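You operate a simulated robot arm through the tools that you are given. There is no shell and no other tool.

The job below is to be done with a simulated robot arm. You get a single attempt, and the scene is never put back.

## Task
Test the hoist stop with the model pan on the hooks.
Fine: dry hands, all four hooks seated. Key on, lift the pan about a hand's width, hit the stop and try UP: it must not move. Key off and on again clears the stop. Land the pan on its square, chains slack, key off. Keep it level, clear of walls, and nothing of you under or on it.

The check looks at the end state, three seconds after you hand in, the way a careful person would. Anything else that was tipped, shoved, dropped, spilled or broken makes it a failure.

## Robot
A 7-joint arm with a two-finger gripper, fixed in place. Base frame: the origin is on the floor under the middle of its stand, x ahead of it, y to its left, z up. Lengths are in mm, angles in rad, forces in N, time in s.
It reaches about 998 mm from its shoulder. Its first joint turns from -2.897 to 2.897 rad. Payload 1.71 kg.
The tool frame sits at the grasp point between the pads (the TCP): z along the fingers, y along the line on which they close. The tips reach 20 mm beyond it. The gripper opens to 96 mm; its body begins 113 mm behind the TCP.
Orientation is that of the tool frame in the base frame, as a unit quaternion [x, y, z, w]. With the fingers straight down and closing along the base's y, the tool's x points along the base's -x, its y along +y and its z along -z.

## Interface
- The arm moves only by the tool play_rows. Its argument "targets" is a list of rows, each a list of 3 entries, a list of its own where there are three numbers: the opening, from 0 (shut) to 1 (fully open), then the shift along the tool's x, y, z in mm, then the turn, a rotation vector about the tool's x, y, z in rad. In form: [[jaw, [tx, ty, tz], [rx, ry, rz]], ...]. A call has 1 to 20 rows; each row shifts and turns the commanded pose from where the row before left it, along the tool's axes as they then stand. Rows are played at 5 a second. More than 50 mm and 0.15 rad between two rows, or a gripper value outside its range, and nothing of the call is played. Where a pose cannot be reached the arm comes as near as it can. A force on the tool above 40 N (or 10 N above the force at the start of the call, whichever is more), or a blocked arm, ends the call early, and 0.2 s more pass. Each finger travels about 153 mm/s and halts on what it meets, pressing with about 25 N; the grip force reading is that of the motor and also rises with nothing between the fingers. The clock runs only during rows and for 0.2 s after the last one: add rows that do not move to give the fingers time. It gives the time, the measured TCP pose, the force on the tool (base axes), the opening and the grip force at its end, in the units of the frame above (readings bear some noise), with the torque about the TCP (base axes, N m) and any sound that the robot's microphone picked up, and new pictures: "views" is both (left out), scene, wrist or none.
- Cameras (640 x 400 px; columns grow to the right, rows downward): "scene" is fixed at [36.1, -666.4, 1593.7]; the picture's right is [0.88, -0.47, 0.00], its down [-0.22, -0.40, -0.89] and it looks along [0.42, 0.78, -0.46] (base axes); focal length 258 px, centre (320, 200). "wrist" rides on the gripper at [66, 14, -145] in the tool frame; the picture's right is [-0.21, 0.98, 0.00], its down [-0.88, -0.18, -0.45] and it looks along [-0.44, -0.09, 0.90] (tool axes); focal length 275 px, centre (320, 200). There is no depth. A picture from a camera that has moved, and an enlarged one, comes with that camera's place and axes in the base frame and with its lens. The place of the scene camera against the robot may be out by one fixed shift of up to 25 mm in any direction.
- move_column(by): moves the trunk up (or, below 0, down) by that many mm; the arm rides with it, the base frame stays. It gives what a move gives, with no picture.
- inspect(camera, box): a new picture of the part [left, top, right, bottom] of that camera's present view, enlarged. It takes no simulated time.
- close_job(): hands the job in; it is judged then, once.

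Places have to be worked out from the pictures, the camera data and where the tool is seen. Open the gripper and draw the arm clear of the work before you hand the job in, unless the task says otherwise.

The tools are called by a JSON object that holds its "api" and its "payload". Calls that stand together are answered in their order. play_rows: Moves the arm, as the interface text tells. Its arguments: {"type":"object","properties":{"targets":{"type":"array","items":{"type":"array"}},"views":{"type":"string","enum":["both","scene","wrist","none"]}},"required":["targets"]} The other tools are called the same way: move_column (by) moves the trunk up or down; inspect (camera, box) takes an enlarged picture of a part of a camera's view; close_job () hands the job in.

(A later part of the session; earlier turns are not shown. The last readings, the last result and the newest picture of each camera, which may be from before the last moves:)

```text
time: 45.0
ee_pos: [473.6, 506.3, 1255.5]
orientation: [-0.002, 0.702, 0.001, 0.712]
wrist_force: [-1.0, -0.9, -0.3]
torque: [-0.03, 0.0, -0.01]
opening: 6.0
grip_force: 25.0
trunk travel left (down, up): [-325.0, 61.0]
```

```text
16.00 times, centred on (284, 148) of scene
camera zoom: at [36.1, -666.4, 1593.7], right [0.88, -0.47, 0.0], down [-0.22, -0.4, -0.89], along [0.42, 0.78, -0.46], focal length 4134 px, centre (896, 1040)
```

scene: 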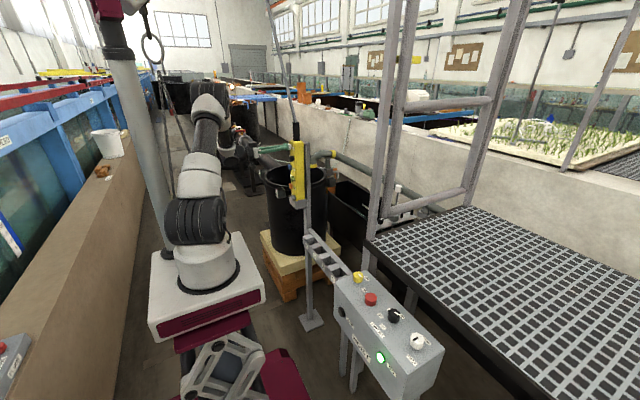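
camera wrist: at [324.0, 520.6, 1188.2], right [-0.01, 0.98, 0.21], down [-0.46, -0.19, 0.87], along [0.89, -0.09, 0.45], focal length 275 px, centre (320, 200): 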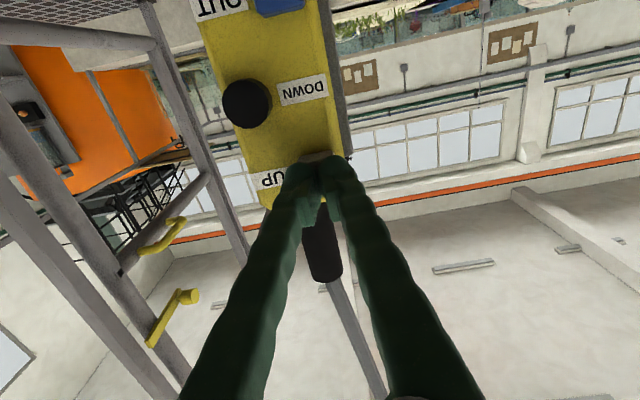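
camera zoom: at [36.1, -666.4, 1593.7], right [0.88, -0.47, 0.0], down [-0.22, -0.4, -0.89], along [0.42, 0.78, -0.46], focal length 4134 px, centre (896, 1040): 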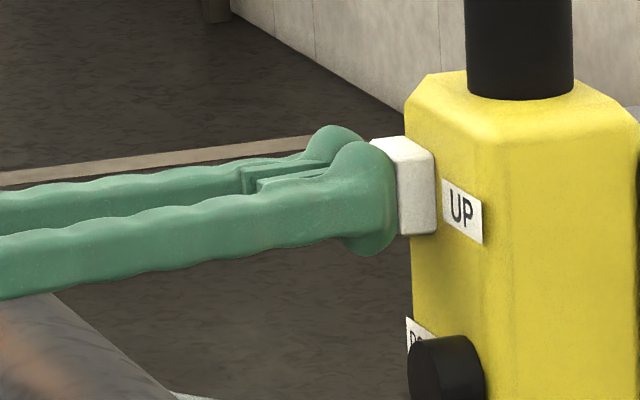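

Tips rest on the button; the pendant has leaned against its bracket plate. I push a few mm more, in small steps.

{"api": "play_rows", "payload": {"targets": [[0, [0, 0, 2], [0, 0, 0]], [0, [0, 0, 2], [0, 0, 0]]], "views": "wrist"}}

{"api": "inspect", "payload": {"camera": "scene", "box": [280, 130, 305, 160]}}

{"api": "inspect", "payload": {"camera": "scene", "box": [140, 20, 170, 80]}}

```text
time: 45.6
ee_pos: [478.2, 505.9, 1256.6]
orientation: [-0.002, 0.702, 0.001, 0.712]
wrist_force: [-2.7, -1.1, -0.8]
torque: [-0.02, 0.02, 0.01]
opening: 6.0
grip_force: 25.1
trunk travel left (down, up): [-325.0, 61.0]
heard: click
camera wrist: at [333.8, 520.6, 1188.9], right [-0.01, 0.98, 0.21], down [-0.46, -0.18, 0.87], along [0.89, -0.09, 0.45], focal length 275 px, centre (320, 200)
```

wrist: 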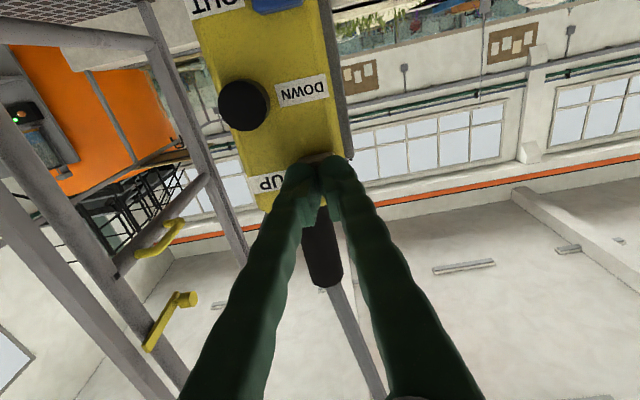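

```text
13.33 times, centred on (292, 145) of scene
camera zoom: at [36.1, -666.4, 1593.7], right [0.88, -0.47, 0.0], down [-0.22, -0.4, -0.89], along [0.42, 0.78, -0.46], focal length 3445 px, centre (687, 933)
```

zoom: 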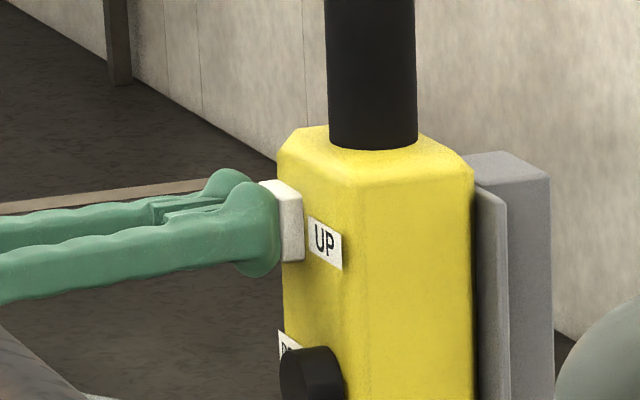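

```text
6.67 times, centred on (155, 50) of scene
camera zoom: at [36.1, -666.4, 1593.7], right [0.88, -0.47, 0.0], down [-0.22, -0.4, -0.89], along [0.42, 0.78, -0.46], focal length 1723 px, centre (1420, 1200)
```

zoom: 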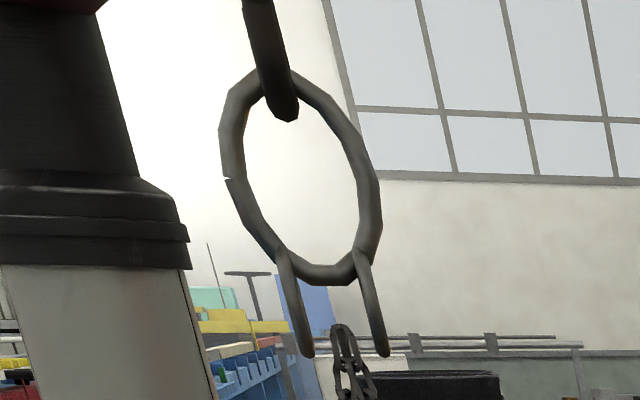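

Click: UP is working, ring has risen ~13 mm. I hold the button a little longer to gauge the speed.

{"api": "play_rows", "payload": {"targets": [[0, [0, 0, 0], [0, 0, 0]]], "views": "none"}}

{"api": "inspect", "payload": {"camera": "scene", "box": [140, 20, 170, 80]}}

```text
time: 46.0
ee_pos: [476.4, 505.9, 1256.3]
orientation: [-0.001, 0.702, 0.001, 0.712]
wrist_force: [-2.8, 0.5, -1.2]
torque: [-0.01, 0.04, 0.0]
opening: 5.7
grip_force: 24.7
trunk travel left (down, up): [-325.0, 61.0]
```

```text
6.67 times, centred on (155, 50) of scene
camera zoom: at [36.1, -666.4, 1593.7], right [0.88, -0.47, 0.0], down [-0.22, -0.4, -0.89], along [0.42, 0.78, -0.46], focal length 1723 px, centre (1420, 1200)
```

zoom: 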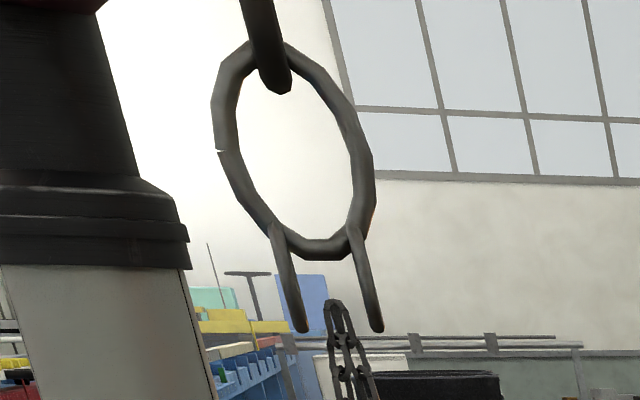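

The hoist runs at about 60 mm/s; ring up ~38 mm. I let go now and check what the pan is doing.

{"api": "play_rows", "payload": {"targets": [[0, [0, 0, -15], [0, 0, 0]], [0, [0, 0, -15], [0, 0, 0]], [0, [0, 0, 0], [0, 0, 0]]], "views": "scene"}}

{"api": "inspect", "payload": {"camera": "scene", "box": [140, 20, 170, 80]}}

{"api": "inspect", "payload": {"camera": "scene", "box": [275, 130, 320, 220]}}

```text
time: 46.8
ee_pos: [447.4, 506.7, 1256.7]
orientation: [-0.001, 0.702, 0.001, 0.712]
wrist_force: [1.2, 0.6, 0.3]
torque: [0.01, 0.03, -0.01]
opening: 0.3
grip_force: 25.0
trunk travel left (down, up): [-325.0, 61.0]
```

scene: 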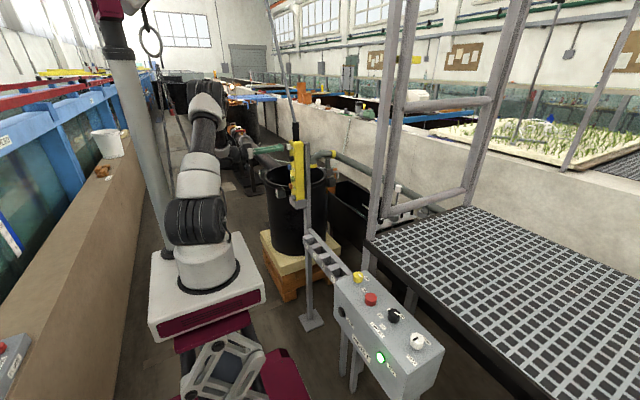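

```text
6.67 times, centred on (155, 50) of scene
camera zoom: at [36.1, -666.4, 1593.7], right [0.88, -0.47, 0.0], down [-0.22, -0.4, -0.89], along [0.42, 0.78, -0.46], focal length 1723 px, centre (1420, 1200)
```

zoom: 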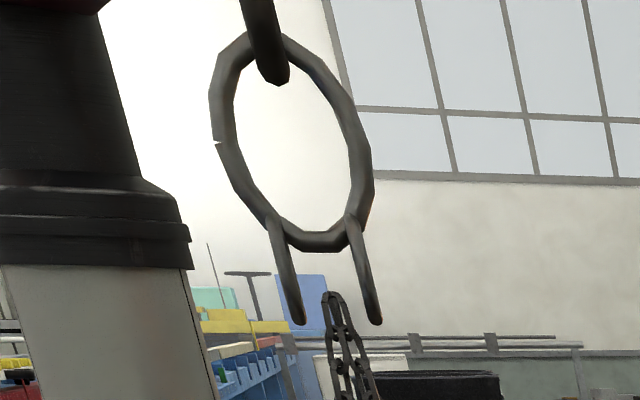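

```text
4.44 times, centred on (298, 175) of scene
camera zoom: at [36.1, -666.4, 1593.7], right [0.88, -0.47, 0.0], down [-0.22, -0.4, -0.89], along [0.42, 0.78, -0.46], focal length 1148 px, centre (420, 311)
```

zoom: 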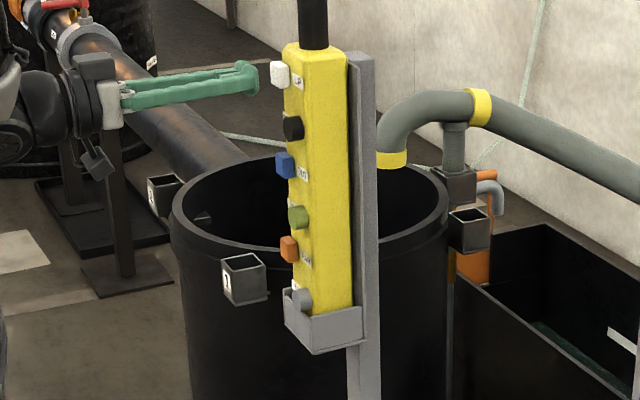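

Released cleanly: ring up ~46 mm in total. I back away and turn to look at the pan itself.

{"api": "play_rows", "payload": {"targets": [[0, [0, -35, -25], [0, 0, 0]], [0, [0, -35, -25], [0, 0, 0]], [0, [0, -35, -25], [0, 0, 0]], [0, [0, 0, 0], [0, 0.15, 0]], [0, [0, 0, 0], [0, 0.15, 0]], [0, [0, 0, 0], [0, 0.15, 0]], [0, [0, 0, 0], [0, 0.15, 0]], [0, [0, 0, 0], [0, 0.15, 0]], [0, [0, 0, 0], [0, 0.15, 0]], [0, [0, 0, 0], [0, 0.15, 0]], [0, [0, 0, 0], [0, 0.15, 0]], [0, [0, 0, 0], [0, 0.15, 0]], [0, [0, 0, 0], [0, 0.15, 0]], [0, [0, 0, 0], [0, 0.07, 0]]], "views": "none"}}

{"api": "play_rows", "payload": {"targets": [[0, [0, 0, 0], [0, 0, -0.15]], [0, [0, 0, 0], [0, 0, -0.15]], [0, [0, 0, 0], [0, 0, -0.15]], [0, [0, 0, 0], [0, 0, -0.15]], [0, [0, 0, 0], [0, 0, -0.15]], [0, [0, 0, 0], [0, 0, -0.15]], [0, [0, 0, 0], [0, 0, -0.15]], [0, [0, 0, 0], [0, 0, -0.15]], [0, [0, 0, 0], [0, 0, -0.15]], [0, [0, 0, 0], [0, 0, 0]]], "views": "both"}}

{"api": "inspect", "payload": {"camera": "wrist", "box": [370, 145, 520, 285]}}

{"api": "inspect", "payload": {"camera": "scene", "box": [140, 20, 170, 80]}}

```text
time: 49.8
ee_pos: [373.8, 401.1, 1254.8]
orientation: [-0.002, 1.0, 0.0, 0.007]
wrist_force: [-0.4, 0.1, -0.3]
torque: [0.02, -0.03, 0.0]
opening: 0.3
grip_force: 25.0
trunk travel left (down, up): [-325.0, 61.0]
```

```text
time: 52.0
ee_pos: [372.7, 403.6, 1254.7]
orientation: [-0.626, 0.78, -0.004, 0.005]
wrist_force: [0.4, 0.1, -0.5]
torque: [-0.04, 0.0, 0.0]
opening: 0.0
grip_force: 25.6
trunk travel left (down, up): [-325.0, 61.0]
camera wrist: at [343.6, 341.8, 1399.2], right [-0.91, 0.41, -0.01], down [0.36, 0.82, 0.45], along [0.2, 0.4, -0.89], focal length 275 px, centre (320, 200)
```

scene: 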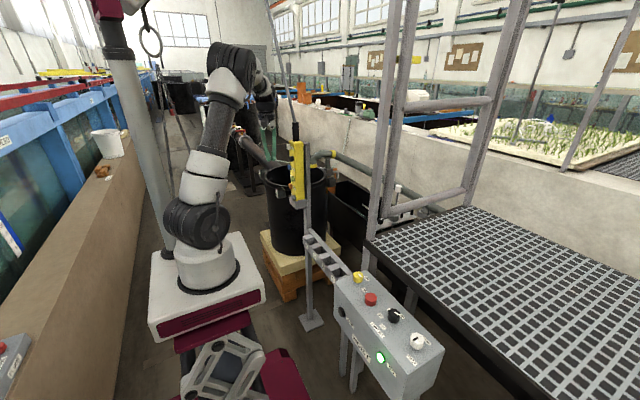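
wrist: 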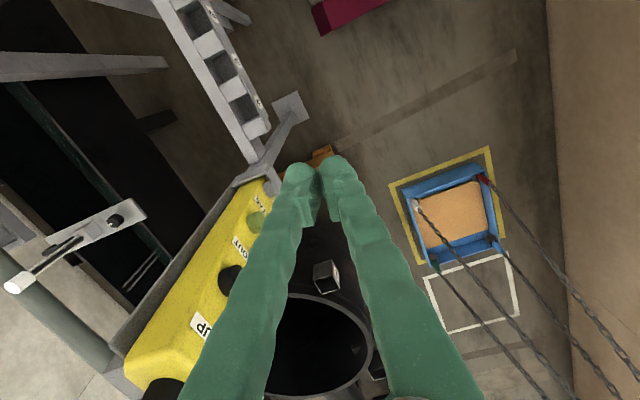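

```text
2.86 times, centred on (445, 215) of wrist
camera zoom: at [343.6, 341.8, 1399.2], right [-0.91, 0.41, -0.01], down [0.36, 0.82, 0.45], along [0.2, 0.4, -0.89], focal length 786 px, centre (-37, 157)
```

zoom: 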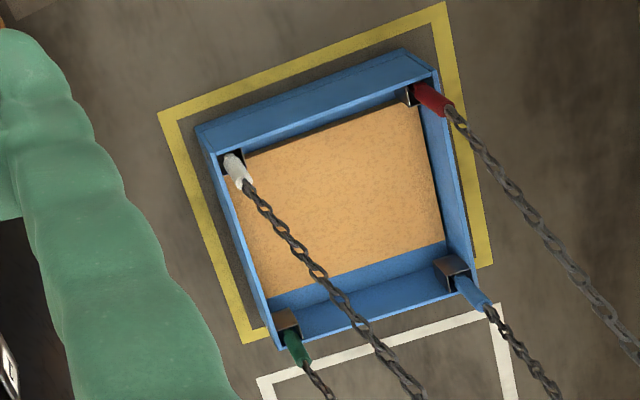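

```text
6.67 times, centred on (155, 50) of scene
camera zoom: at [36.1, -666.4, 1593.7], right [0.88, -0.47, 0.0], down [-0.22, -0.4, -0.89], along [0.42, 0.78, -0.46], focal length 1723 px, centre (1420, 1200)
```

zoom: 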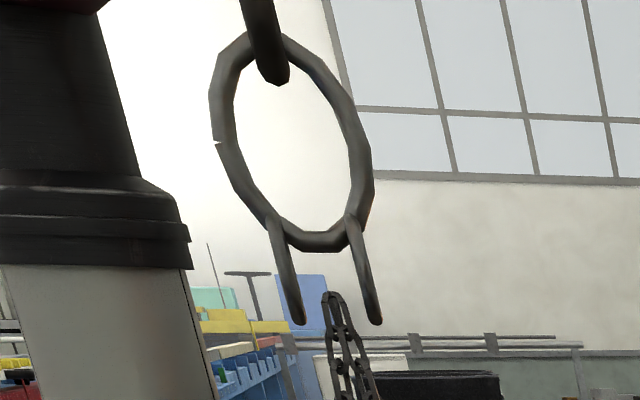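

Relative to the yellow square the pan has not moved yet: so far only slack was taken up. I go back to the button and lift further.

{"api": "play_rows", "payload": {"targets": [[0, [0, 0, 0], [0, 0, 0.15]], [0, [0, 0, 0], [0, 0, 0.15]], [0, [0, 0, 0], [0, 0, 0.15]], [0, [0, 0, 0], [0, 0, 0.15]], [0, [0, 0, 0], [0, 0, 0.15]], [0, [0, 0, 0], [0, 0, 0.15]], [0, [0, 0, 0], [0, 0, 0.15]], [0, [0, 0, 0], [0, 0, 0.15]], [0, [0, 0, 0], [0, 0, 0.15]]], "views": "none"}}

{"api": "play_rows", "payload": {"targets": [[0, [0, 0, 0], [0, -0.15, 0]], [0, [0, 0, 0], [0, -0.15, 0]], [0, [0, 0, 0], [0, -0.15, 0]], [0, [0, 0, 0], [0, -0.15, 0]], [0, [0, 0, 0], [0, -0.15, 0]], [0, [0, 0, 0], [0, -0.15, 0]], [0, [0, 0, 0], [0, -0.15, 0]], [0, [0, 0, 0], [0, -0.15, 0]], [0, [0, 0, 0], [0, -0.15, 0]], [0, [0, 0, 0], [0, -0.15, 0]], [0, [0, 0, 0], [0, -0.07, 0]], [0, [0, 35, 0], [0, 0, 0]], [0, [0, 35, 0], [0, 0, 0]], [0, [0, 35, 0], [0, 0, 0]], [0, [0, 0, 30], [0, 0, 0]], [0, [0, 0, 30], [0, 0, 0]], [0, [0, 0, 23], [0, 0, 0]], [0, [0, 0, 0], [0, 0, 0]]], "views": "wrist"}}

```text
time: 54.0
ee_pos: [372.9, 400.4, 1255.0]
orientation: [0.0, 1.0, 0.0, 0.008]
wrist_force: [-0.2, 0.2, -0.4]
torque: [0.0, 0.01, -0.03]
opening: 0.0
grip_force: 24.6
trunk travel left (down, up): [-325.0, 61.0]
```

```text
time: 57.8
ee_pos: [456.4, 506.3, 1256.2]
orientation: [-0.001, 0.703, 0.0, 0.712]
wrist_force: [0.3, 0.8, 0.0]
torque: [0.0, 0.01, -0.03]
opening: 0.4
grip_force: 25.4
trunk travel left (down, up): [-325.0, 61.0]
camera wrist: at [311.9, 521.0, 1188.5], right [-0.01, 0.98, 0.21], down [-0.46, -0.19, 0.87], along [0.89, -0.09, 0.45], focal length 275 px, centre (320, 200)
```

wrist: 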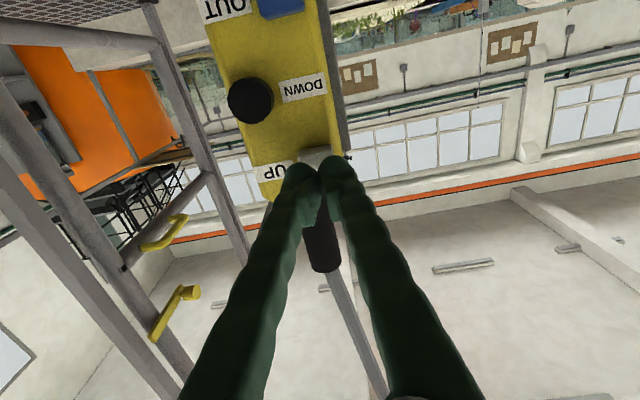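

Aligned again. Press UP for roughly 0.6 s and release within the same call.

{"api": "play_rows", "payload": {"targets": [[0, [0, 0, 12], [0, 0, 0]], [0, [0, 0, 6], [0, 0, 0]], [0, [0, 0, 4], [0, 0, 0]], [0, [0, 0, 0], [0, 0, 0]], [0, [0, 0, 0], [0, 0, 0]], [0, [0, 0, -12], [0, 0, 0]], [0, [0, 0, -12], [0, 0, 0]], [0, [0, 0, 0], [0, 0, 0]]], "views": "scene"}}

{"api": "inspect", "payload": {"camera": "scene", "box": [140, 20, 170, 80]}}

```text
time: 59.6
ee_pos: [453.8, 506.9, 1255.2]
orientation: [-0.001, 0.702, 0.001, 0.712]
wrist_force: [0.4, 1.1, 0.3]
torque: [0.01, -0.02, -0.01]
opening: 0.0
grip_force: 25.3
trunk travel left (down, up): [-325.0, 61.0]
heard: click
```

scene: 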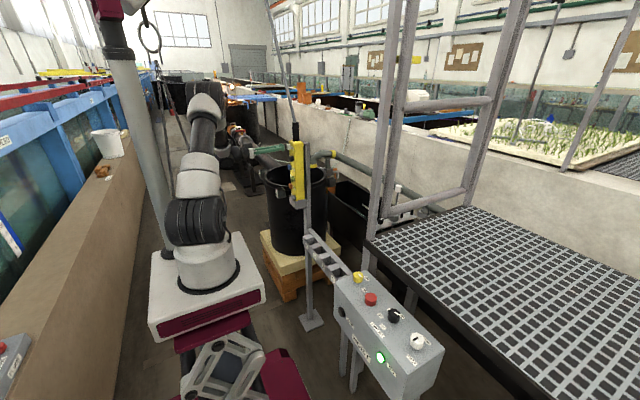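

```text
6.67 times, centred on (155, 50) of scene
camera zoom: at [36.1, -666.4, 1593.7], right [0.88, -0.47, 0.0], down [-0.22, -0.4, -0.89], along [0.42, 0.78, -0.46], focal length 1723 px, centre (1420, 1200)
```

zoom: 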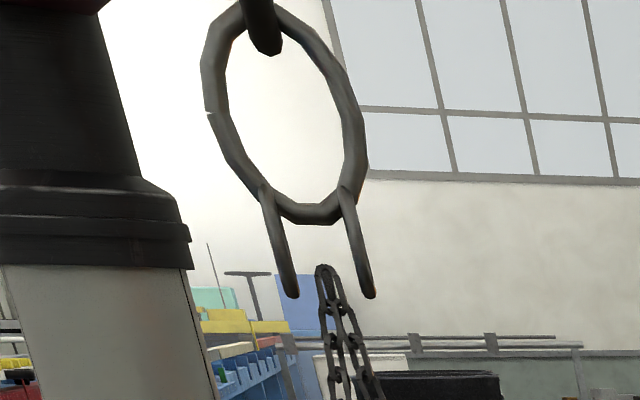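

Ring up ~74 mm in all. Since slack was at least 45 mm, one more similar press is safe; then I look at the pan.

{"api": "play_rows", "payload": {"targets": [[0, [0, 0, 14], [0, 0, 0]], [0, [0, 0, 6], [0, 0, 0]], [0, [0, 0, 4], [0, 0, 0]], [0, [0, 0, 0], [0, 0, 0]], [0, [0, 0, 0], [0, 0, 0]], [0, [0, 0, -12], [0, 0, 0]], [0, [0, 0, -14], [0, 0, 0]], [0, [0, 0, 0], [0, 0, 0]]], "views": "scene"}}

{"api": "inspect", "payload": {"camera": "scene", "box": [140, 20, 170, 80]}}

{"api": "inspect", "payload": {"camera": "scene", "box": [120, 0, 200, 180]}}

```text
time: 61.4
ee_pos: [451.5, 506.5, 1256.2]
orientation: [-0.001, 0.702, 0.0, 0.712]
wrist_force: [-0.3, 0.3, 0.4]
torque: [0.02, -0.01, 0.02]
opening: 0.3
grip_force: 25.5
trunk travel left (down, up): [-325.0, 61.0]
heard: click
```

scene: 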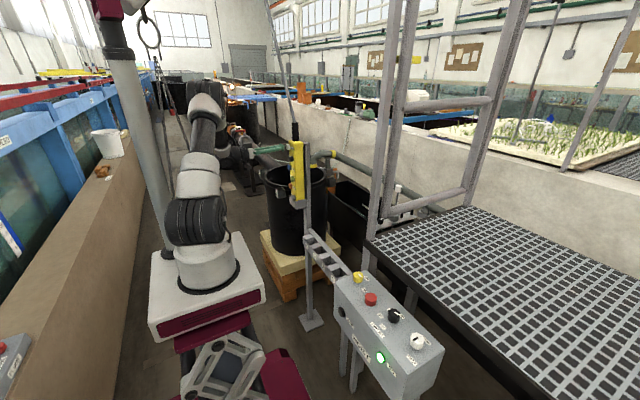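

```text
6.67 times, centred on (155, 50) of scene
camera zoom: at [36.1, -666.4, 1593.7], right [0.88, -0.47, 0.0], down [-0.22, -0.4, -0.89], along [0.42, 0.78, -0.46], focal length 1723 px, centre (1420, 1200)
```

zoom: 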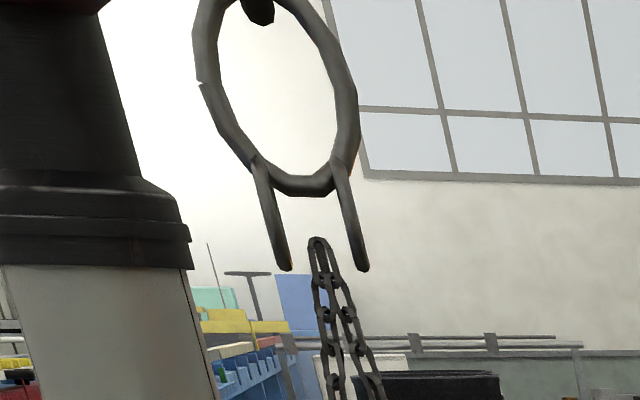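

```text
2.22 times, centred on (160, 90) of scene
camera zoom: at [36.1, -666.4, 1593.7], right [0.88, -0.47, 0.0], down [-0.22, -0.4, -0.89], along [0.42, 0.78, -0.46], focal length 574 px, centre (676, 444)
```

zoom: 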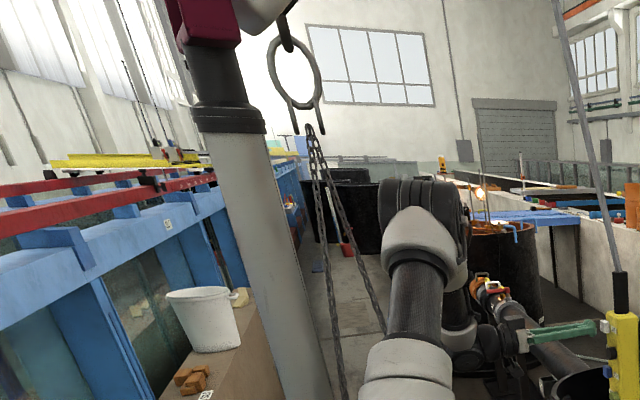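

Ring now ~102 mm above its start. Backing off to look at the pan.

{"api": "play_rows", "payload": {"targets": [[0, [0, -35, -26], [0, 0, 0]], [0, [0, -35, -26], [0, 0, 0]], [0, [0, -35, -26], [0, 0, 0]], [0, [0, 0, 0], [0, 0.15, 0]], [0, [0, 0, 0], [0, 0.15, 0]], [0, [0, 0, 0], [0, 0.15, 0]], [0, [0, 0, 0], [0, 0.15, 0]], [0, [0, 0, 0], [0, 0.15, 0]], [0, [0, 0, 0], [0, 0.15, 0]], [0, [0, 0, 0], [0, 0.15, 0]], [0, [0, 0, 0], [0, 0.15, 0]], [0, [0, 0, 0], [0, 0.15, 0]], [0, [0, 0, 0], [0, 0.15, 0]], [0, [0, 0, 0], [0, 0.07, 0]]], "views": "none"}}

{"api": "play_rows", "payload": {"targets": [[0, [0, 0, 0], [0, 0, -0.15]], [0, [0, 0, 0], [0, 0, -0.15]], [0, [0, 0, 0], [0, 0, -0.15]], [0, [0, 0, 0], [0, 0, -0.15]], [0, [0, 0, 0], [0, 0, -0.15]], [0, [0, 0, 0], [0, 0, -0.15]], [0, [0, 0, 0], [0, 0, -0.15]], [0, [0, 0, 0], [0, 0, -0.15]], [0, [0, 0, 0], [0, 0, -0.15]], [0, [0, 0, 0], [0, 0, 0]]], "views": "wrist"}}

{"api": "inspect", "payload": {"camera": "wrist", "box": [370, 145, 520, 285]}}

{"api": "inspect", "payload": {"camera": "scene", "box": [120, 0, 200, 180]}}

```text
time: 64.4
ee_pos: [374.8, 400.9, 1255.9]
orientation: [-0.002, 1.0, 0.0, 0.006]
wrist_force: [0.5, 0.0, -0.3]
torque: [-0.01, 0.03, 0.0]
opening: 0.1
grip_force: 24.7
trunk travel left (down, up): [-325.0, 61.0]
```

```text
time: 66.6
ee_pos: [373.7, 400.6, 1254.1]
orientation: [-0.626, 0.78, -0.004, 0.006]
wrist_force: [-0.1, 0.2, 0.1]
torque: [0.04, -0.01, 0.03]
opening: 0.1
grip_force: 25.0
trunk travel left (down, up): [-325.0, 61.0]
camera wrist: at [345.2, 340.9, 1399.0], right [-0.91, 0.41, -0.01], down [0.36, 0.82, 0.45], along [0.2, 0.4, -0.89], focal length 275 px, centre (320, 200)
```

wrist: 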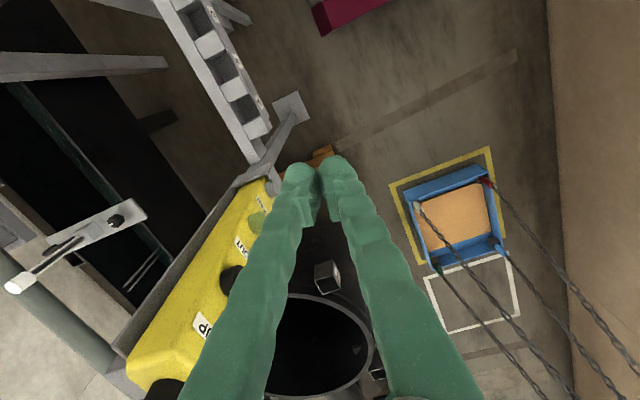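

```text
2.86 times, centred on (445, 215) of wrist
camera zoom: at [345.2, 340.9, 1399.0], right [-0.91, 0.41, -0.01], down [0.36, 0.82, 0.45], along [0.2, 0.4, -0.89], focal length 786 px, centre (-37, 157)
```

zoom: 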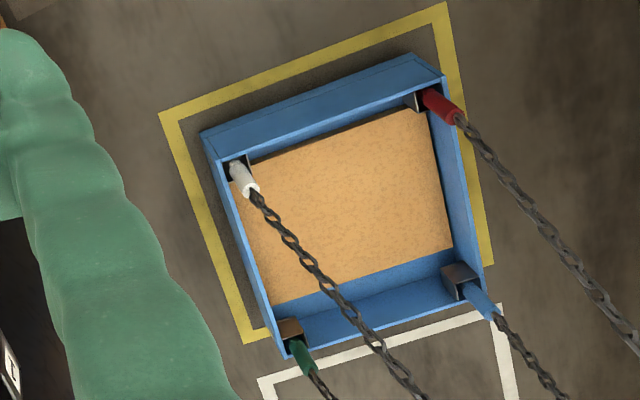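

```text
2.22 times, centred on (160, 90) of scene
camera zoom: at [36.1, -666.4, 1593.7], right [0.88, -0.47, 0.0], down [-0.22, -0.4, -0.89], along [0.42, 0.78, -0.46], focal length 574 px, centre (676, 444)
```

zoom: 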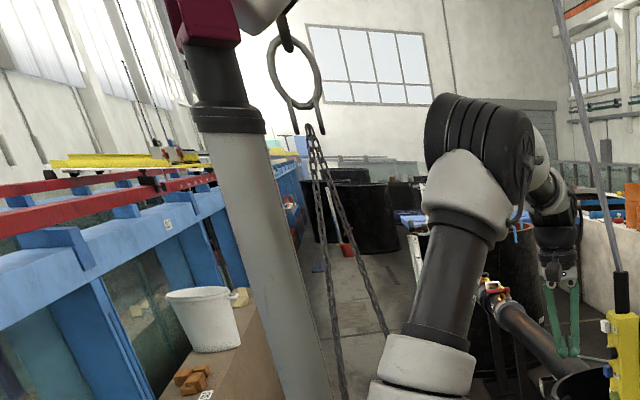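

The pan has now lifted roughly 15 mm (it shifted against the yellow square), level as far as visible; so slack was ~85 mm. I return for a longer press of about 1.1 s to reach a hand's width.

{"api": "play_rows", "payload": {"targets": [[0, [0, 0, 0], [0, 0, 0.15]], [0, [0, 0, 0], [0, 0, 0.15]], [0, [0, 0, 0], [0, 0, 0.15]], [0, [0, 0, 0], [0, 0, 0.15]], [0, [0, 0, 0], [0, 0, 0.15]], [0, [0, 0, 0], [0, 0, 0.15]], [0, [0, 0, 0], [0, 0, 0.15]], [0, [0, 0, 0], [0, 0, 0.15]], [0, [0, 0, 0], [0, 0, 0.15]]], "views": "none"}}

{"api": "play_rows", "payload": {"targets": [[0, [0, 0, 0], [0, -0.15, 0]], [0, [0, 0, 0], [0, -0.15, 0]], [0, [0, 0, 0], [0, -0.15, 0]], [0, [0, 0, 0], [0, -0.15, 0]], [0, [0, 0, 0], [0, -0.15, 0]], [0, [0, 0, 0], [0, -0.15, 0]], [0, [0, 0, 0], [0, -0.15, 0]], [0, [0, 0, 0], [0, -0.15, 0]], [0, [0, 0, 0], [0, -0.15, 0]], [0, [0, 0, 0], [0, -0.15, 0]], [0, [0, 0, 0], [0, -0.07, 0]], [0, [0, 35, 0], [0, 0, 0]], [0, [0, 35, 0], [0, 0, 0]], [0, [0, 35, 0], [0, 0, 0]], [0, [0, 0, 30], [0, 0, 0]], [0, [0, 0, 30], [0, 0, 0]], [0, [0, 0, 21], [0, 0, 0]], [0, [0, 0, 0], [0, 0, 0]]], "views": "wrist"}}

```text
time: 68.6
ee_pos: [375.3, 401.3, 1255.2]
orientation: [-0.001, 1.0, 0.001, 0.008]
wrist_force: [-0.4, 0.0, -1.1]
torque: [0.05, 0.0, 0.02]
opening: 0.0
grip_force: 24.7
trunk travel left (down, up): [-325.0, 61.0]
```

```text
time: 72.4
ee_pos: [454.2, 508.8, 1257.7]
orientation: [-0.001, 0.702, 0.001, 0.712]
wrist_force: [0.0, -0.1, 0.6]
torque: [0.02, -0.01, 0.01]
opening: 0.0
grip_force: 25.3
trunk travel left (down, up): [-325.0, 61.0]
camera wrist: at [310.3, 522.4, 1189.6], right [-0.01, 0.98, 0.21], down [-0.46, -0.19, 0.87], along [0.89, -0.09, 0.45], focal length 275 px, centre (320, 200)
```

wrist: 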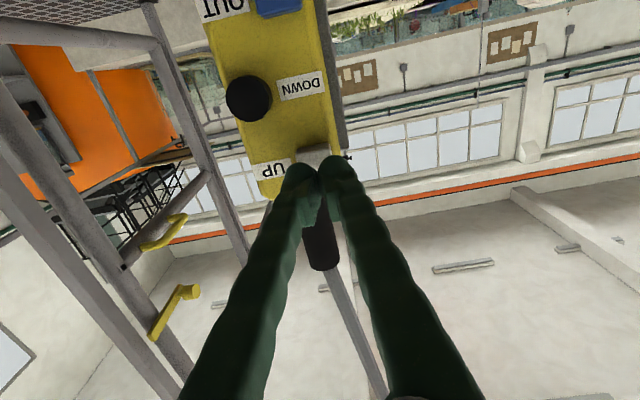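

Aligned on UP; pressing with five hold rows, then release.

{"api": "play_rows", "payload": {"targets": [[0, [0, -1, 12], [0, 0, 0]], [0, [0, 0, 6], [0, 0, 0]], [0, [0, 0, 4], [0, 0, 0]], [0, [0, 0, 0], [0, 0, 0]], [0, [0, 0, 0], [0, 0, 0]], [0, [0, 0, 0], [0, 0, 0]], [0, [0, 0, 0], [0, 0, 0]], [0, [0, 0, 0], [0, 0, 0]], [0, [0, 0, -12], [0, 0, 0]], [0, [0, 0, -12], [0, 0, 0]], [0, [0, 0, 0], [0, 0, 0]]], "views": "scene"}}

{"api": "inspect", "payload": {"camera": "scene", "box": [140, 20, 170, 80]}}

{"api": "inspect", "payload": {"camera": "scene", "box": [320, 250, 440, 370]}}

```text
time: 74.8
ee_pos: [452.4, 506.7, 1256.8]
orientation: [-0.001, 0.702, 0.001, 0.712]
wrist_force: [-0.5, 0.8, 0.3]
torque: [0.02, 0.04, 0.01]
opening: 0.1
grip_force: 25.2
trunk travel left (down, up): [-325.0, 61.0]
heard: click
```

scene: 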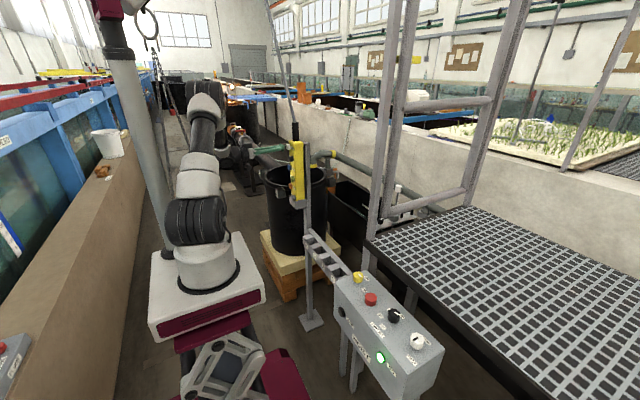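

```text
6.67 times, centred on (155, 50) of scene
camera zoom: at [36.1, -666.4, 1593.7], right [0.88, -0.47, 0.0], down [-0.22, -0.4, -0.89], along [0.42, 0.78, -0.46], focal length 1723 px, centre (1420, 1200)
```

zoom: 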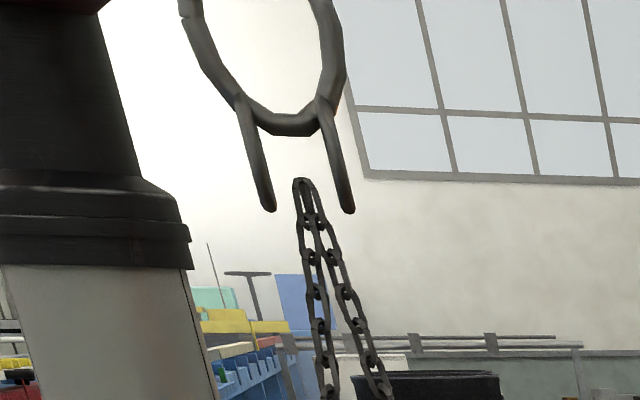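

```text
3.33 times, centred on (380, 310) of scene
camera zoom: at [36.1, -666.4, 1593.7], right [0.88, -0.47, 0.0], down [-0.22, -0.4, -0.89], along [0.42, 0.78, -0.46], focal length 861 px, centre (120, -167)
```

zoom: 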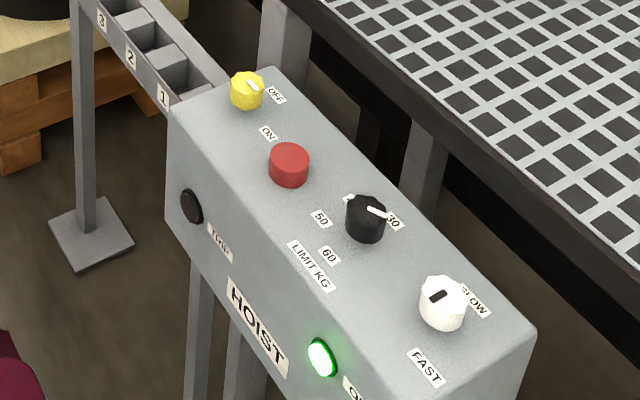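

Ring now ~160 mm up, i.e. pan ~75 mm. One short extra tap brings it to about 90 mm.

{"api": "play_rows", "payload": {"targets": [[0, [0, 0, 14], [0, 0, 0]], [0, [0, 0, 6], [0, 0, 0]], [0, [0, 0, 4], [0, 0, 0]], [0, [0, 0, 0], [0, 0, 0]], [0, [0, 0, -12], [0, 0, 0]], [0, [0, 0, -14], [0, 0, 0]], [0, [0, 0, 0], [0, 0, 0]]], "views": "scene"}}

{"api": "inspect", "payload": {"camera": "scene", "box": [140, 20, 170, 80]}}

```text
time: 76.4
ee_pos: [452.0, 505.2, 1254.2]
orientation: [-0.001, 0.703, 0.0, 0.712]
wrist_force: [-0.6, 1.4, 0.0]
torque: [0.0, 0.0, 0.02]
opening: 0.0
grip_force: 24.9
trunk travel left (down, up): [-325.0, 61.0]
heard: click
```

scene: 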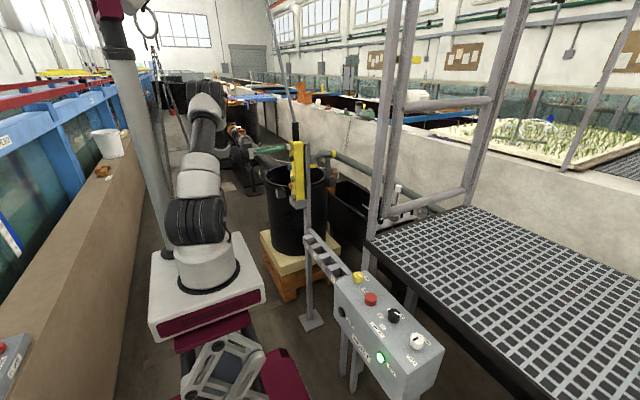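

```text
6.67 times, centred on (155, 50) of scene
camera zoom: at [36.1, -666.4, 1593.7], right [0.88, -0.47, 0.0], down [-0.22, -0.4, -0.89], along [0.42, 0.78, -0.46], focal length 1723 px, centre (1420, 1200)
```

zoom: 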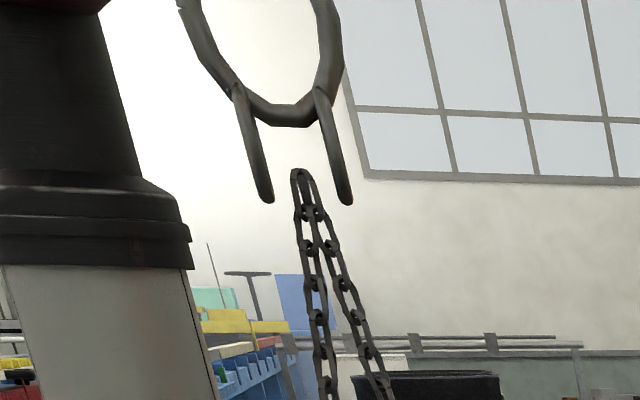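

Ring total ~168 mm. Now look at the pan from the same look pose for a direct height measurement and level check.

{"api": "play_rows", "payload": {"targets": [[0, [0, -35, -26], [0, 0, 0]], [0, [0, -35, -26], [0, 0, 0]], [0, [0, -35, -26], [0, 0, 0]], [0, [0, 0, 0], [0, 0.15, 0]], [0, [0, 0, 0], [0, 0.15, 0]], [0, [0, 0, 0], [0, 0.15, 0]], [0, [0, 0, 0], [0, 0.15, 0]], [0, [0, 0, 0], [0, 0.15, 0]], [0, [0, 0, 0], [0, 0.15, 0]], [0, [0, 0, 0], [0, 0.15, 0]], [0, [0, 0, 0], [0, 0.15, 0]], [0, [0, 0, 0], [0, 0.15, 0]], [0, [0, 0, 0], [0, 0.15, 0]], [0, [0, 0, 0], [0, 0.07, 0]]], "views": "none"}}

{"api": "play_rows", "payload": {"targets": [[0, [0, 0, 0], [0, 0, -0.15]], [0, [0, 0, 0], [0, 0, -0.15]], [0, [0, 0, 0], [0, 0, -0.15]], [0, [0, 0, 0], [0, 0, -0.15]], [0, [0, 0, 0], [0, 0, -0.15]], [0, [0, 0, 0], [0, 0, -0.15]], [0, [0, 0, 0], [0, 0, -0.15]], [0, [0, 0, 0], [0, 0, -0.15]], [0, [0, 0, 0], [0, 0, -0.15]], [0, [0, 0, 0], [0, 0, 0]]], "views": "wrist"}}

{"api": "inspect", "payload": {"camera": "wrist", "box": [370, 145, 520, 285]}}

{"api": "inspect", "payload": {"camera": "scene", "box": [140, 20, 170, 80]}}

```text
time: 79.4
ee_pos: [374.1, 400.7, 1254.5]
orientation: [-0.001, 1.0, 0.0, 0.006]
wrist_force: [0.0, -0.2, -0.4]
torque: [0.02, 0.01, 0.0]
opening: 0.1
grip_force: 24.5
trunk travel left (down, up): [-325.0, 61.0]
```

```text
time: 81.6
ee_pos: [372.6, 401.0, 1255.0]
orientation: [-0.626, 0.78, -0.004, 0.006]
wrist_force: [0.3, 0.4, 0.5]
torque: [-0.01, 0.03, -0.01]
opening: 0.1
grip_force: 24.9
trunk travel left (down, up): [-325.0, 61.0]
camera wrist: at [343.9, 340.4, 1399.1], right [-0.91, 0.41, -0.01], down [0.36, 0.82, 0.45], along [0.2, 0.4, -0.89], focal length 275 px, centre (320, 200)
```

wrist: 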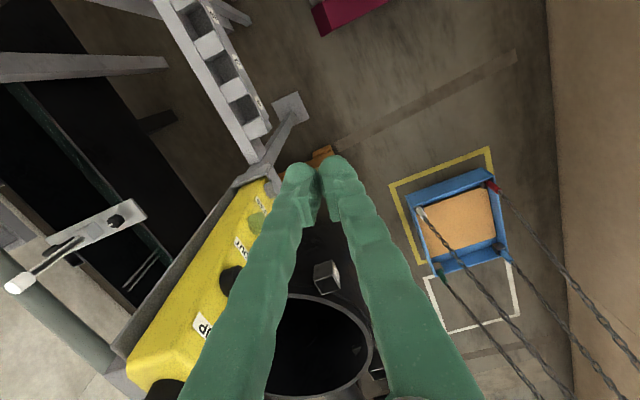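

```text
2.86 times, centred on (445, 215) of wrist
camera zoom: at [343.9, 340.4, 1399.1], right [-0.91, 0.41, -0.01], down [0.36, 0.82, 0.45], along [0.2, 0.4, -0.89], focal length 786 px, centre (-37, 157)
```

zoom: 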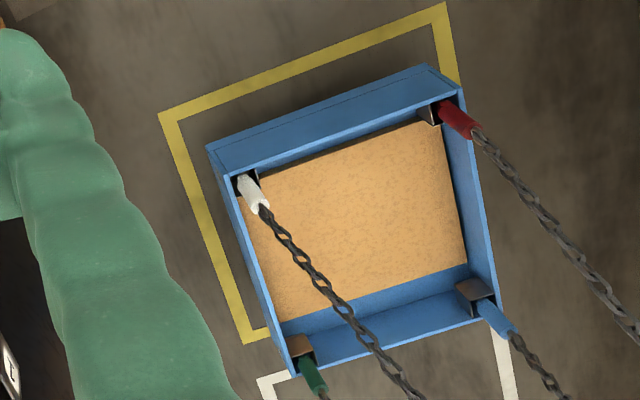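

```text
6.67 times, centred on (155, 50) of scene
camera zoom: at [36.1, -666.4, 1593.7], right [0.88, -0.47, 0.0], down [-0.22, -0.4, -0.89], along [0.42, 0.78, -0.46], focal length 1723 px, centre (1420, 1200)
```

zoom: 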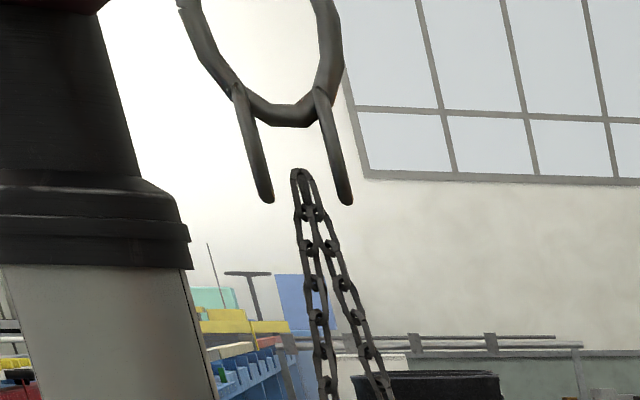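

Accounting for perspective, the ring has risen ~127 mm and the pan is about 62 mm up and level within a degree or so. A hand's width needs ~30 mm more, so I return for a press with three hold rows.

{"api": "play_rows", "payload": {"targets": [[0, [0, 0, 0], [0, 0, 0.15]], [0, [0, 0, 0], [0, 0, 0.15]], [0, [0, 0, 0], [0, 0, 0.15]], [0, [0, 0, 0], [0, 0, 0.15]], [0, [0, 0, 0], [0, 0, 0.15]], [0, [0, 0, 0], [0, 0, 0.15]], [0, [0, 0, 0], [0, 0, 0.15]], [0, [0, 0, 0], [0, 0, 0.15]], [0, [0, 0, 0], [0, 0, 0.15]]], "views": "none"}}

{"api": "play_rows", "payload": {"targets": [[0, [0, 0, 0], [0, -0.15, 0]], [0, [0, 0, 0], [0, -0.15, 0]], [0, [0, 0, 0], [0, -0.15, 0]], [0, [0, 0, 0], [0, -0.15, 0]], [0, [0, 0, 0], [0, -0.15, 0]], [0, [0, 0, 0], [0, -0.15, 0]], [0, [0, 0, 0], [0, -0.15, 0]], [0, [0, 0, 0], [0, -0.15, 0]], [0, [0, 0, 0], [0, -0.15, 0]], [0, [0, 0, 0], [0, -0.15, 0]], [0, [0, 0, 0], [0, -0.07, 0]], [0, [0, 35, 0], [0, 0, 0]], [0, [0, 35, 0], [0, 0, 0]], [0, [0, 35, 0], [0, 0, 0]], [0, [0, 0, 30], [0, 0, 0]], [0, [0, 0, 30], [0, 0, 0]], [0, [0, 0, 21], [0, 0, 0]], [0, [0, 0, 0], [0, 0, 0]]], "views": "wrist"}}

```text
time: 83.6
ee_pos: [371.9, 400.2, 1254.7]
orientation: [0.0, 1.0, 0.0, 0.008]
wrist_force: [0.2, -0.3, -1.2]
torque: [-0.01, 0.01, -0.03]
opening: 0.0
grip_force: 25.0
trunk travel left (down, up): [-325.0, 61.0]
```

```text
time: 87.4
ee_pos: [451.9, 507.2, 1254.3]
orientation: [-0.001, 0.702, 0.0, 0.712]
wrist_force: [-0.9, -0.5, 1.0]
torque: [0.01, 0.0, 0.01]
opening: 0.1
grip_force: 25.2
trunk travel left (down, up): [-325.0, 61.0]
camera wrist: at [308.7, 520.7, 1187.3], right [-0.01, 0.98, 0.21], down [-0.46, -0.19, 0.87], along [0.89, -0.09, 0.45], focal length 275 px, centre (320, 200)
```

wrist: 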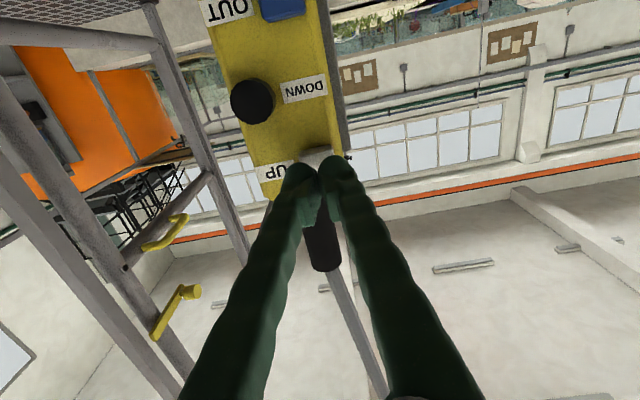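

Aligned on UP; pressing with three hold rows and releasing.

{"api": "play_rows", "payload": {"targets": [[0, [0, 0, 14], [0, 0, 0]], [0, [0, 0, 6], [0, 0, 0]], [0, [0, 0, 4], [0, 0, 0]], [0, [0, 0, 0], [0, 0, 0]], [0, [0, 0, 0], [0, 0, 0]], [0, [0, 0, 0], [0, 0, 0]], [0, [0, 0, -12], [0, 0, 0]], [0, [0, 0, -14], [0, 0, 0]], [0, [0, 0, 0], [0, 0, 0]]], "views": "scene"}}

{"api": "inspect", "payload": {"camera": "scene", "box": [140, 20, 170, 80]}}

```text
time: 89.4
ee_pos: [452.8, 505.9, 1255.2]
orientation: [-0.002, 0.702, 0.001, 0.712]
wrist_force: [-0.2, 0.5, 0.8]
torque: [-0.01, 0.0, 0.0]
opening: 0.0
grip_force: 25.2
trunk travel left (down, up): [-325.0, 61.0]
heard: click
```

scene: 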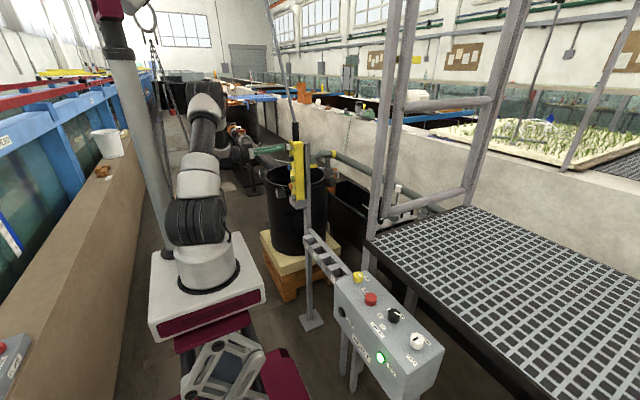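

```text
6.67 times, centred on (155, 50) of scene
camera zoom: at [36.1, -666.4, 1593.7], right [0.88, -0.47, 0.0], down [-0.22, -0.4, -0.89], along [0.42, 0.78, -0.46], focal length 1723 px, centre (1420, 1200)
```

zoom: 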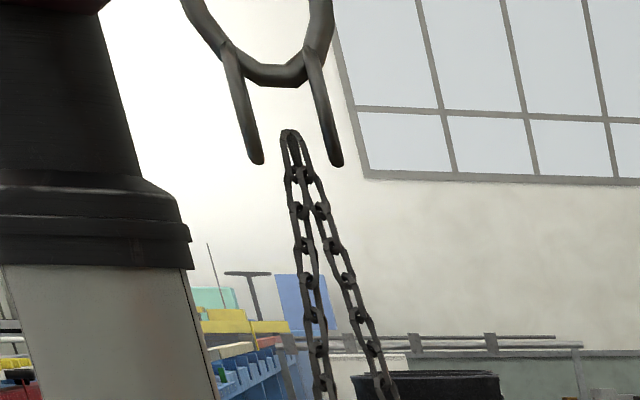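

Ring ~154 mm up, pan about 90 mm: a hand's width. I back away and check the pan, then go on to the stop.

{"api": "play_rows", "payload": {"targets": [[0, [0, -35, -26], [0, 0, 0]], [0, [0, -35, -26], [0, 0, 0]], [0, [0, -35, -26], [0, 0, 0]], [0, [0, 0, 0], [0, 0.15, 0]], [0, [0, 0, 0], [0, 0.15, 0]], [0, [0, 0, 0], [0, 0.15, 0]], [0, [0, 0, 0], [0, 0.15, 0]], [0, [0, 0, 0], [0, 0.15, 0]], [0, [0, 0, 0], [0, 0.15, 0]], [0, [0, 0, 0], [0, 0.15, 0]], [0, [0, 0, 0], [0, 0.15, 0]], [0, [0, 0, 0], [0, 0.15, 0]], [0, [0, 0, 0], [0, 0.15, 0]], [0, [0, 0, 0], [0, 0.07, 0]]], "views": "none"}}

{"api": "play_rows", "payload": {"targets": [[0, [0, 0, 0], [0, 0, -0.15]], [0, [0, 0, 0], [0, 0, -0.15]], [0, [0, 0, 0], [0, 0, -0.15]], [0, [0, 0, 0], [0, 0, -0.15]], [0, [0, 0, 0], [0, 0, -0.15]], [0, [0, 0, 0], [0, 0, -0.15]], [0, [0, 0, 0], [0, 0, -0.15]], [0, [0, 0, 0], [0, 0, -0.15]], [0, [0, 0, 0], [0, 0, -0.15]], [0, [0, 0, 0], [0, 0, 0]]], "views": "wrist"}}

{"api": "inspect", "payload": {"camera": "wrist", "box": [370, 145, 520, 285]}}

{"api": "inspect", "payload": {"camera": "scene", "box": [140, 20, 170, 80]}}

```text
time: 92.4
ee_pos: [373.7, 400.7, 1254.6]
orientation: [-0.002, 1.0, 0.0, 0.006]
wrist_force: [-0.7, -0.2, -0.4]
torque: [0.0, -0.01, -0.01]
opening: 0.2
grip_force: 25.1
trunk travel left (down, up): [-325.0, 61.0]
```

```text
time: 94.6
ee_pos: [373.7, 400.6, 1255.5]
orientation: [-0.626, 0.78, -0.005, 0.006]
wrist_force: [0.6, 0.3, -0.4]
torque: [0.02, -0.02, 0.03]
opening: 0.0
grip_force: 25.2
trunk travel left (down, up): [-325.0, 61.0]
camera wrist: at [345.4, 340.4, 1399.6], right [-0.91, 0.41, -0.01], down [0.36, 0.82, 0.45], along [0.2, 0.4, -0.89], focal length 275 px, centre (320, 200)
```

wrist: 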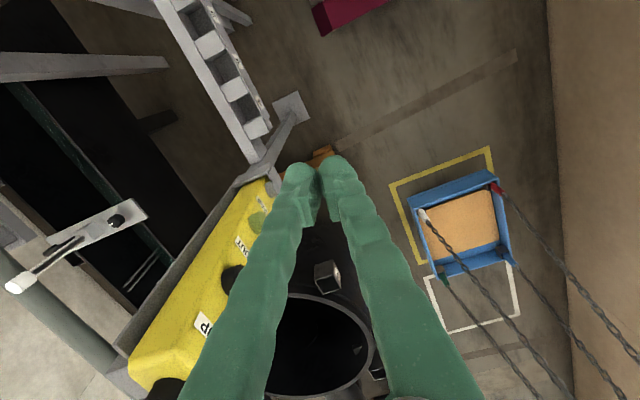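

```text
2.86 times, centred on (445, 215) of wrist
camera zoom: at [345.4, 340.4, 1399.6], right [-0.91, 0.41, -0.01], down [0.36, 0.82, 0.45], along [0.2, 0.4, -0.89], focal length 786 px, centre (-37, 157)
```

zoom: 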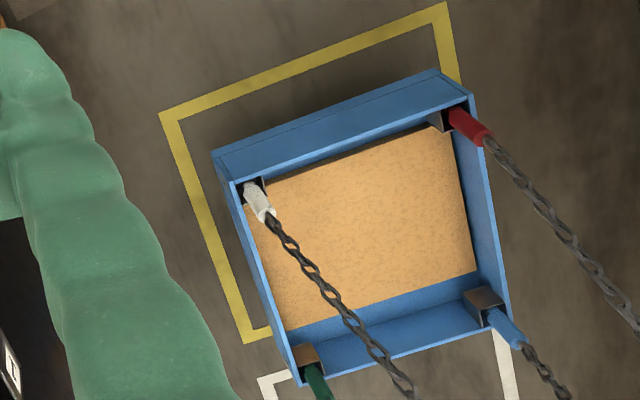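

```text
6.67 times, centred on (155, 50) of scene
camera zoom: at [36.1, -666.4, 1593.7], right [0.88, -0.47, 0.0], down [-0.22, -0.4, -0.89], along [0.42, 0.78, -0.46], focal length 1723 px, centre (1420, 1200)
```

zoom: 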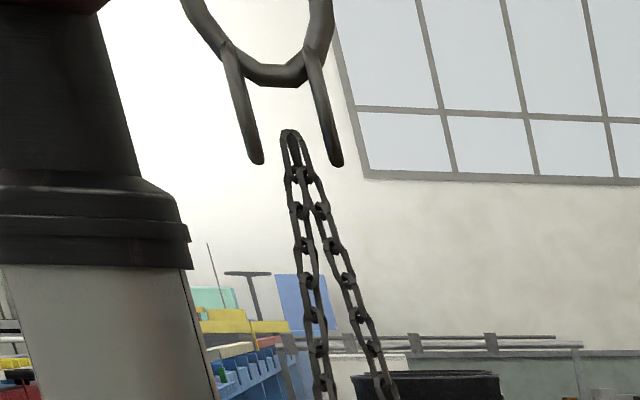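

Pan hangs about 80–90 mm up, inside its square, sleeves all in place. Now moving with closed fingers to above the red stop button.

{"api": "play_rows", "payload": {"targets": [[0, [38.85, -19.57, 0], [0, 0, 0]], [0, [38.85, -19.57, 0], [0, 0, 0]], [0, [38.85, -19.57, 0], [0, 0, 0]], [0, [38.85, -19.57, 0], [0, 0, 0]], [0, [38.85, -19.57, 0], [0, 0, 0]], [0, [38.85, -19.57, 0], [0, 0, 0]], [0, [38.85, -19.57, 0], [0, 0, 0]], [0, [38.85, -19.57, 0], [0, 0, 0]], [0, [38.85, -19.57, 0], [0, 0, 0]], [0, [38.85, -19.57, 0], [0, 0, 0]], [0, [38.85, -19.57, 0], [0, 0, 0]], [0, [38.85, -19.57, 0], [0, 0, 0]], [0, [38.85, -19.57, 0], [0, 0, 0]], [0, [0, 0, 45], [0, 0, 0]], [0, [0, 0, 45], [0, 0, 0]], [0, [0, 0, 45], [0, 0, 0]], [0, [0, 0, 45], [0, 0, 0]], [0, [0, 0, 0], [0, 0, 0]]], "views": "both"}}

{"api": "inspect", "payload": {"camera": "wrist", "box": [240, 70, 400, 200]}}

```text
time: 98.4
ee_pos: [513.5, -148.0, 1078.6]
orientation: [-0.625, 0.78, -0.006, 0.006]
wrist_force: [-0.2, -0.2, -0.4]
torque: [-0.05, -0.02, -0.01]
opening: 0.0
grip_force: 25.1
trunk travel left (down, up): [-325.0, 61.0]
camera wrist: at [484.1, -208.0, 1223.3], right [-0.91, 0.41, -0.01], down [0.36, 0.82, 0.45], along [0.2, 0.4, -0.89], focal length 275 px, centre (320, 200)
```

scene: 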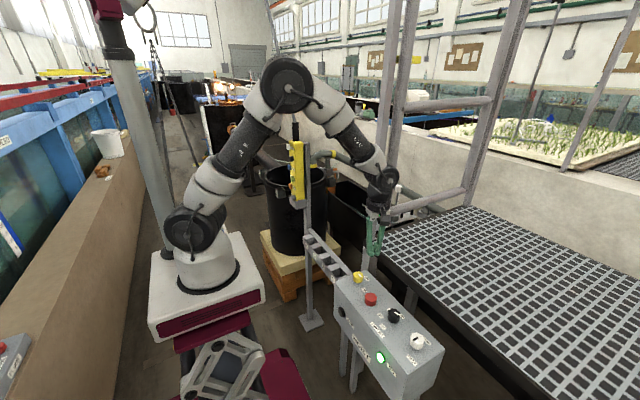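
wrist: 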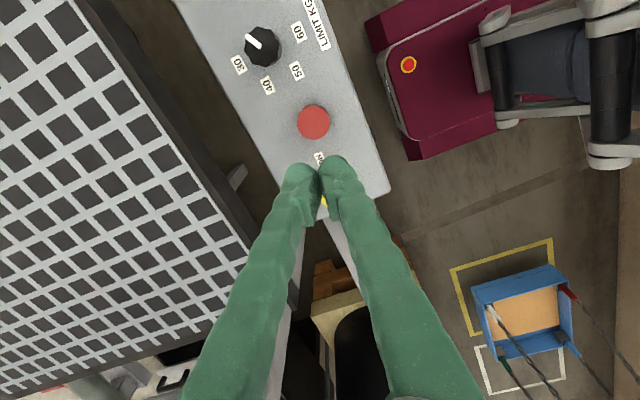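

```text
3.08 times, centred on (320, 135) of wrist
camera zoom: at [484.1, -208.0, 1223.3], right [-0.91, 0.41, -0.01], down [0.36, 0.82, 0.45], along [0.2, 0.4, -0.89], focal length 847 px, centre (320, 400)
```

zoom: 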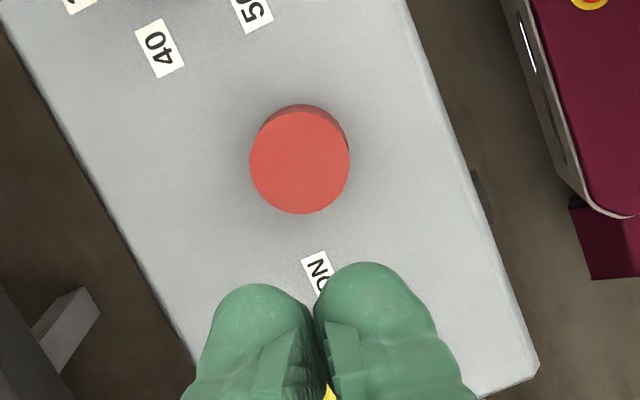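

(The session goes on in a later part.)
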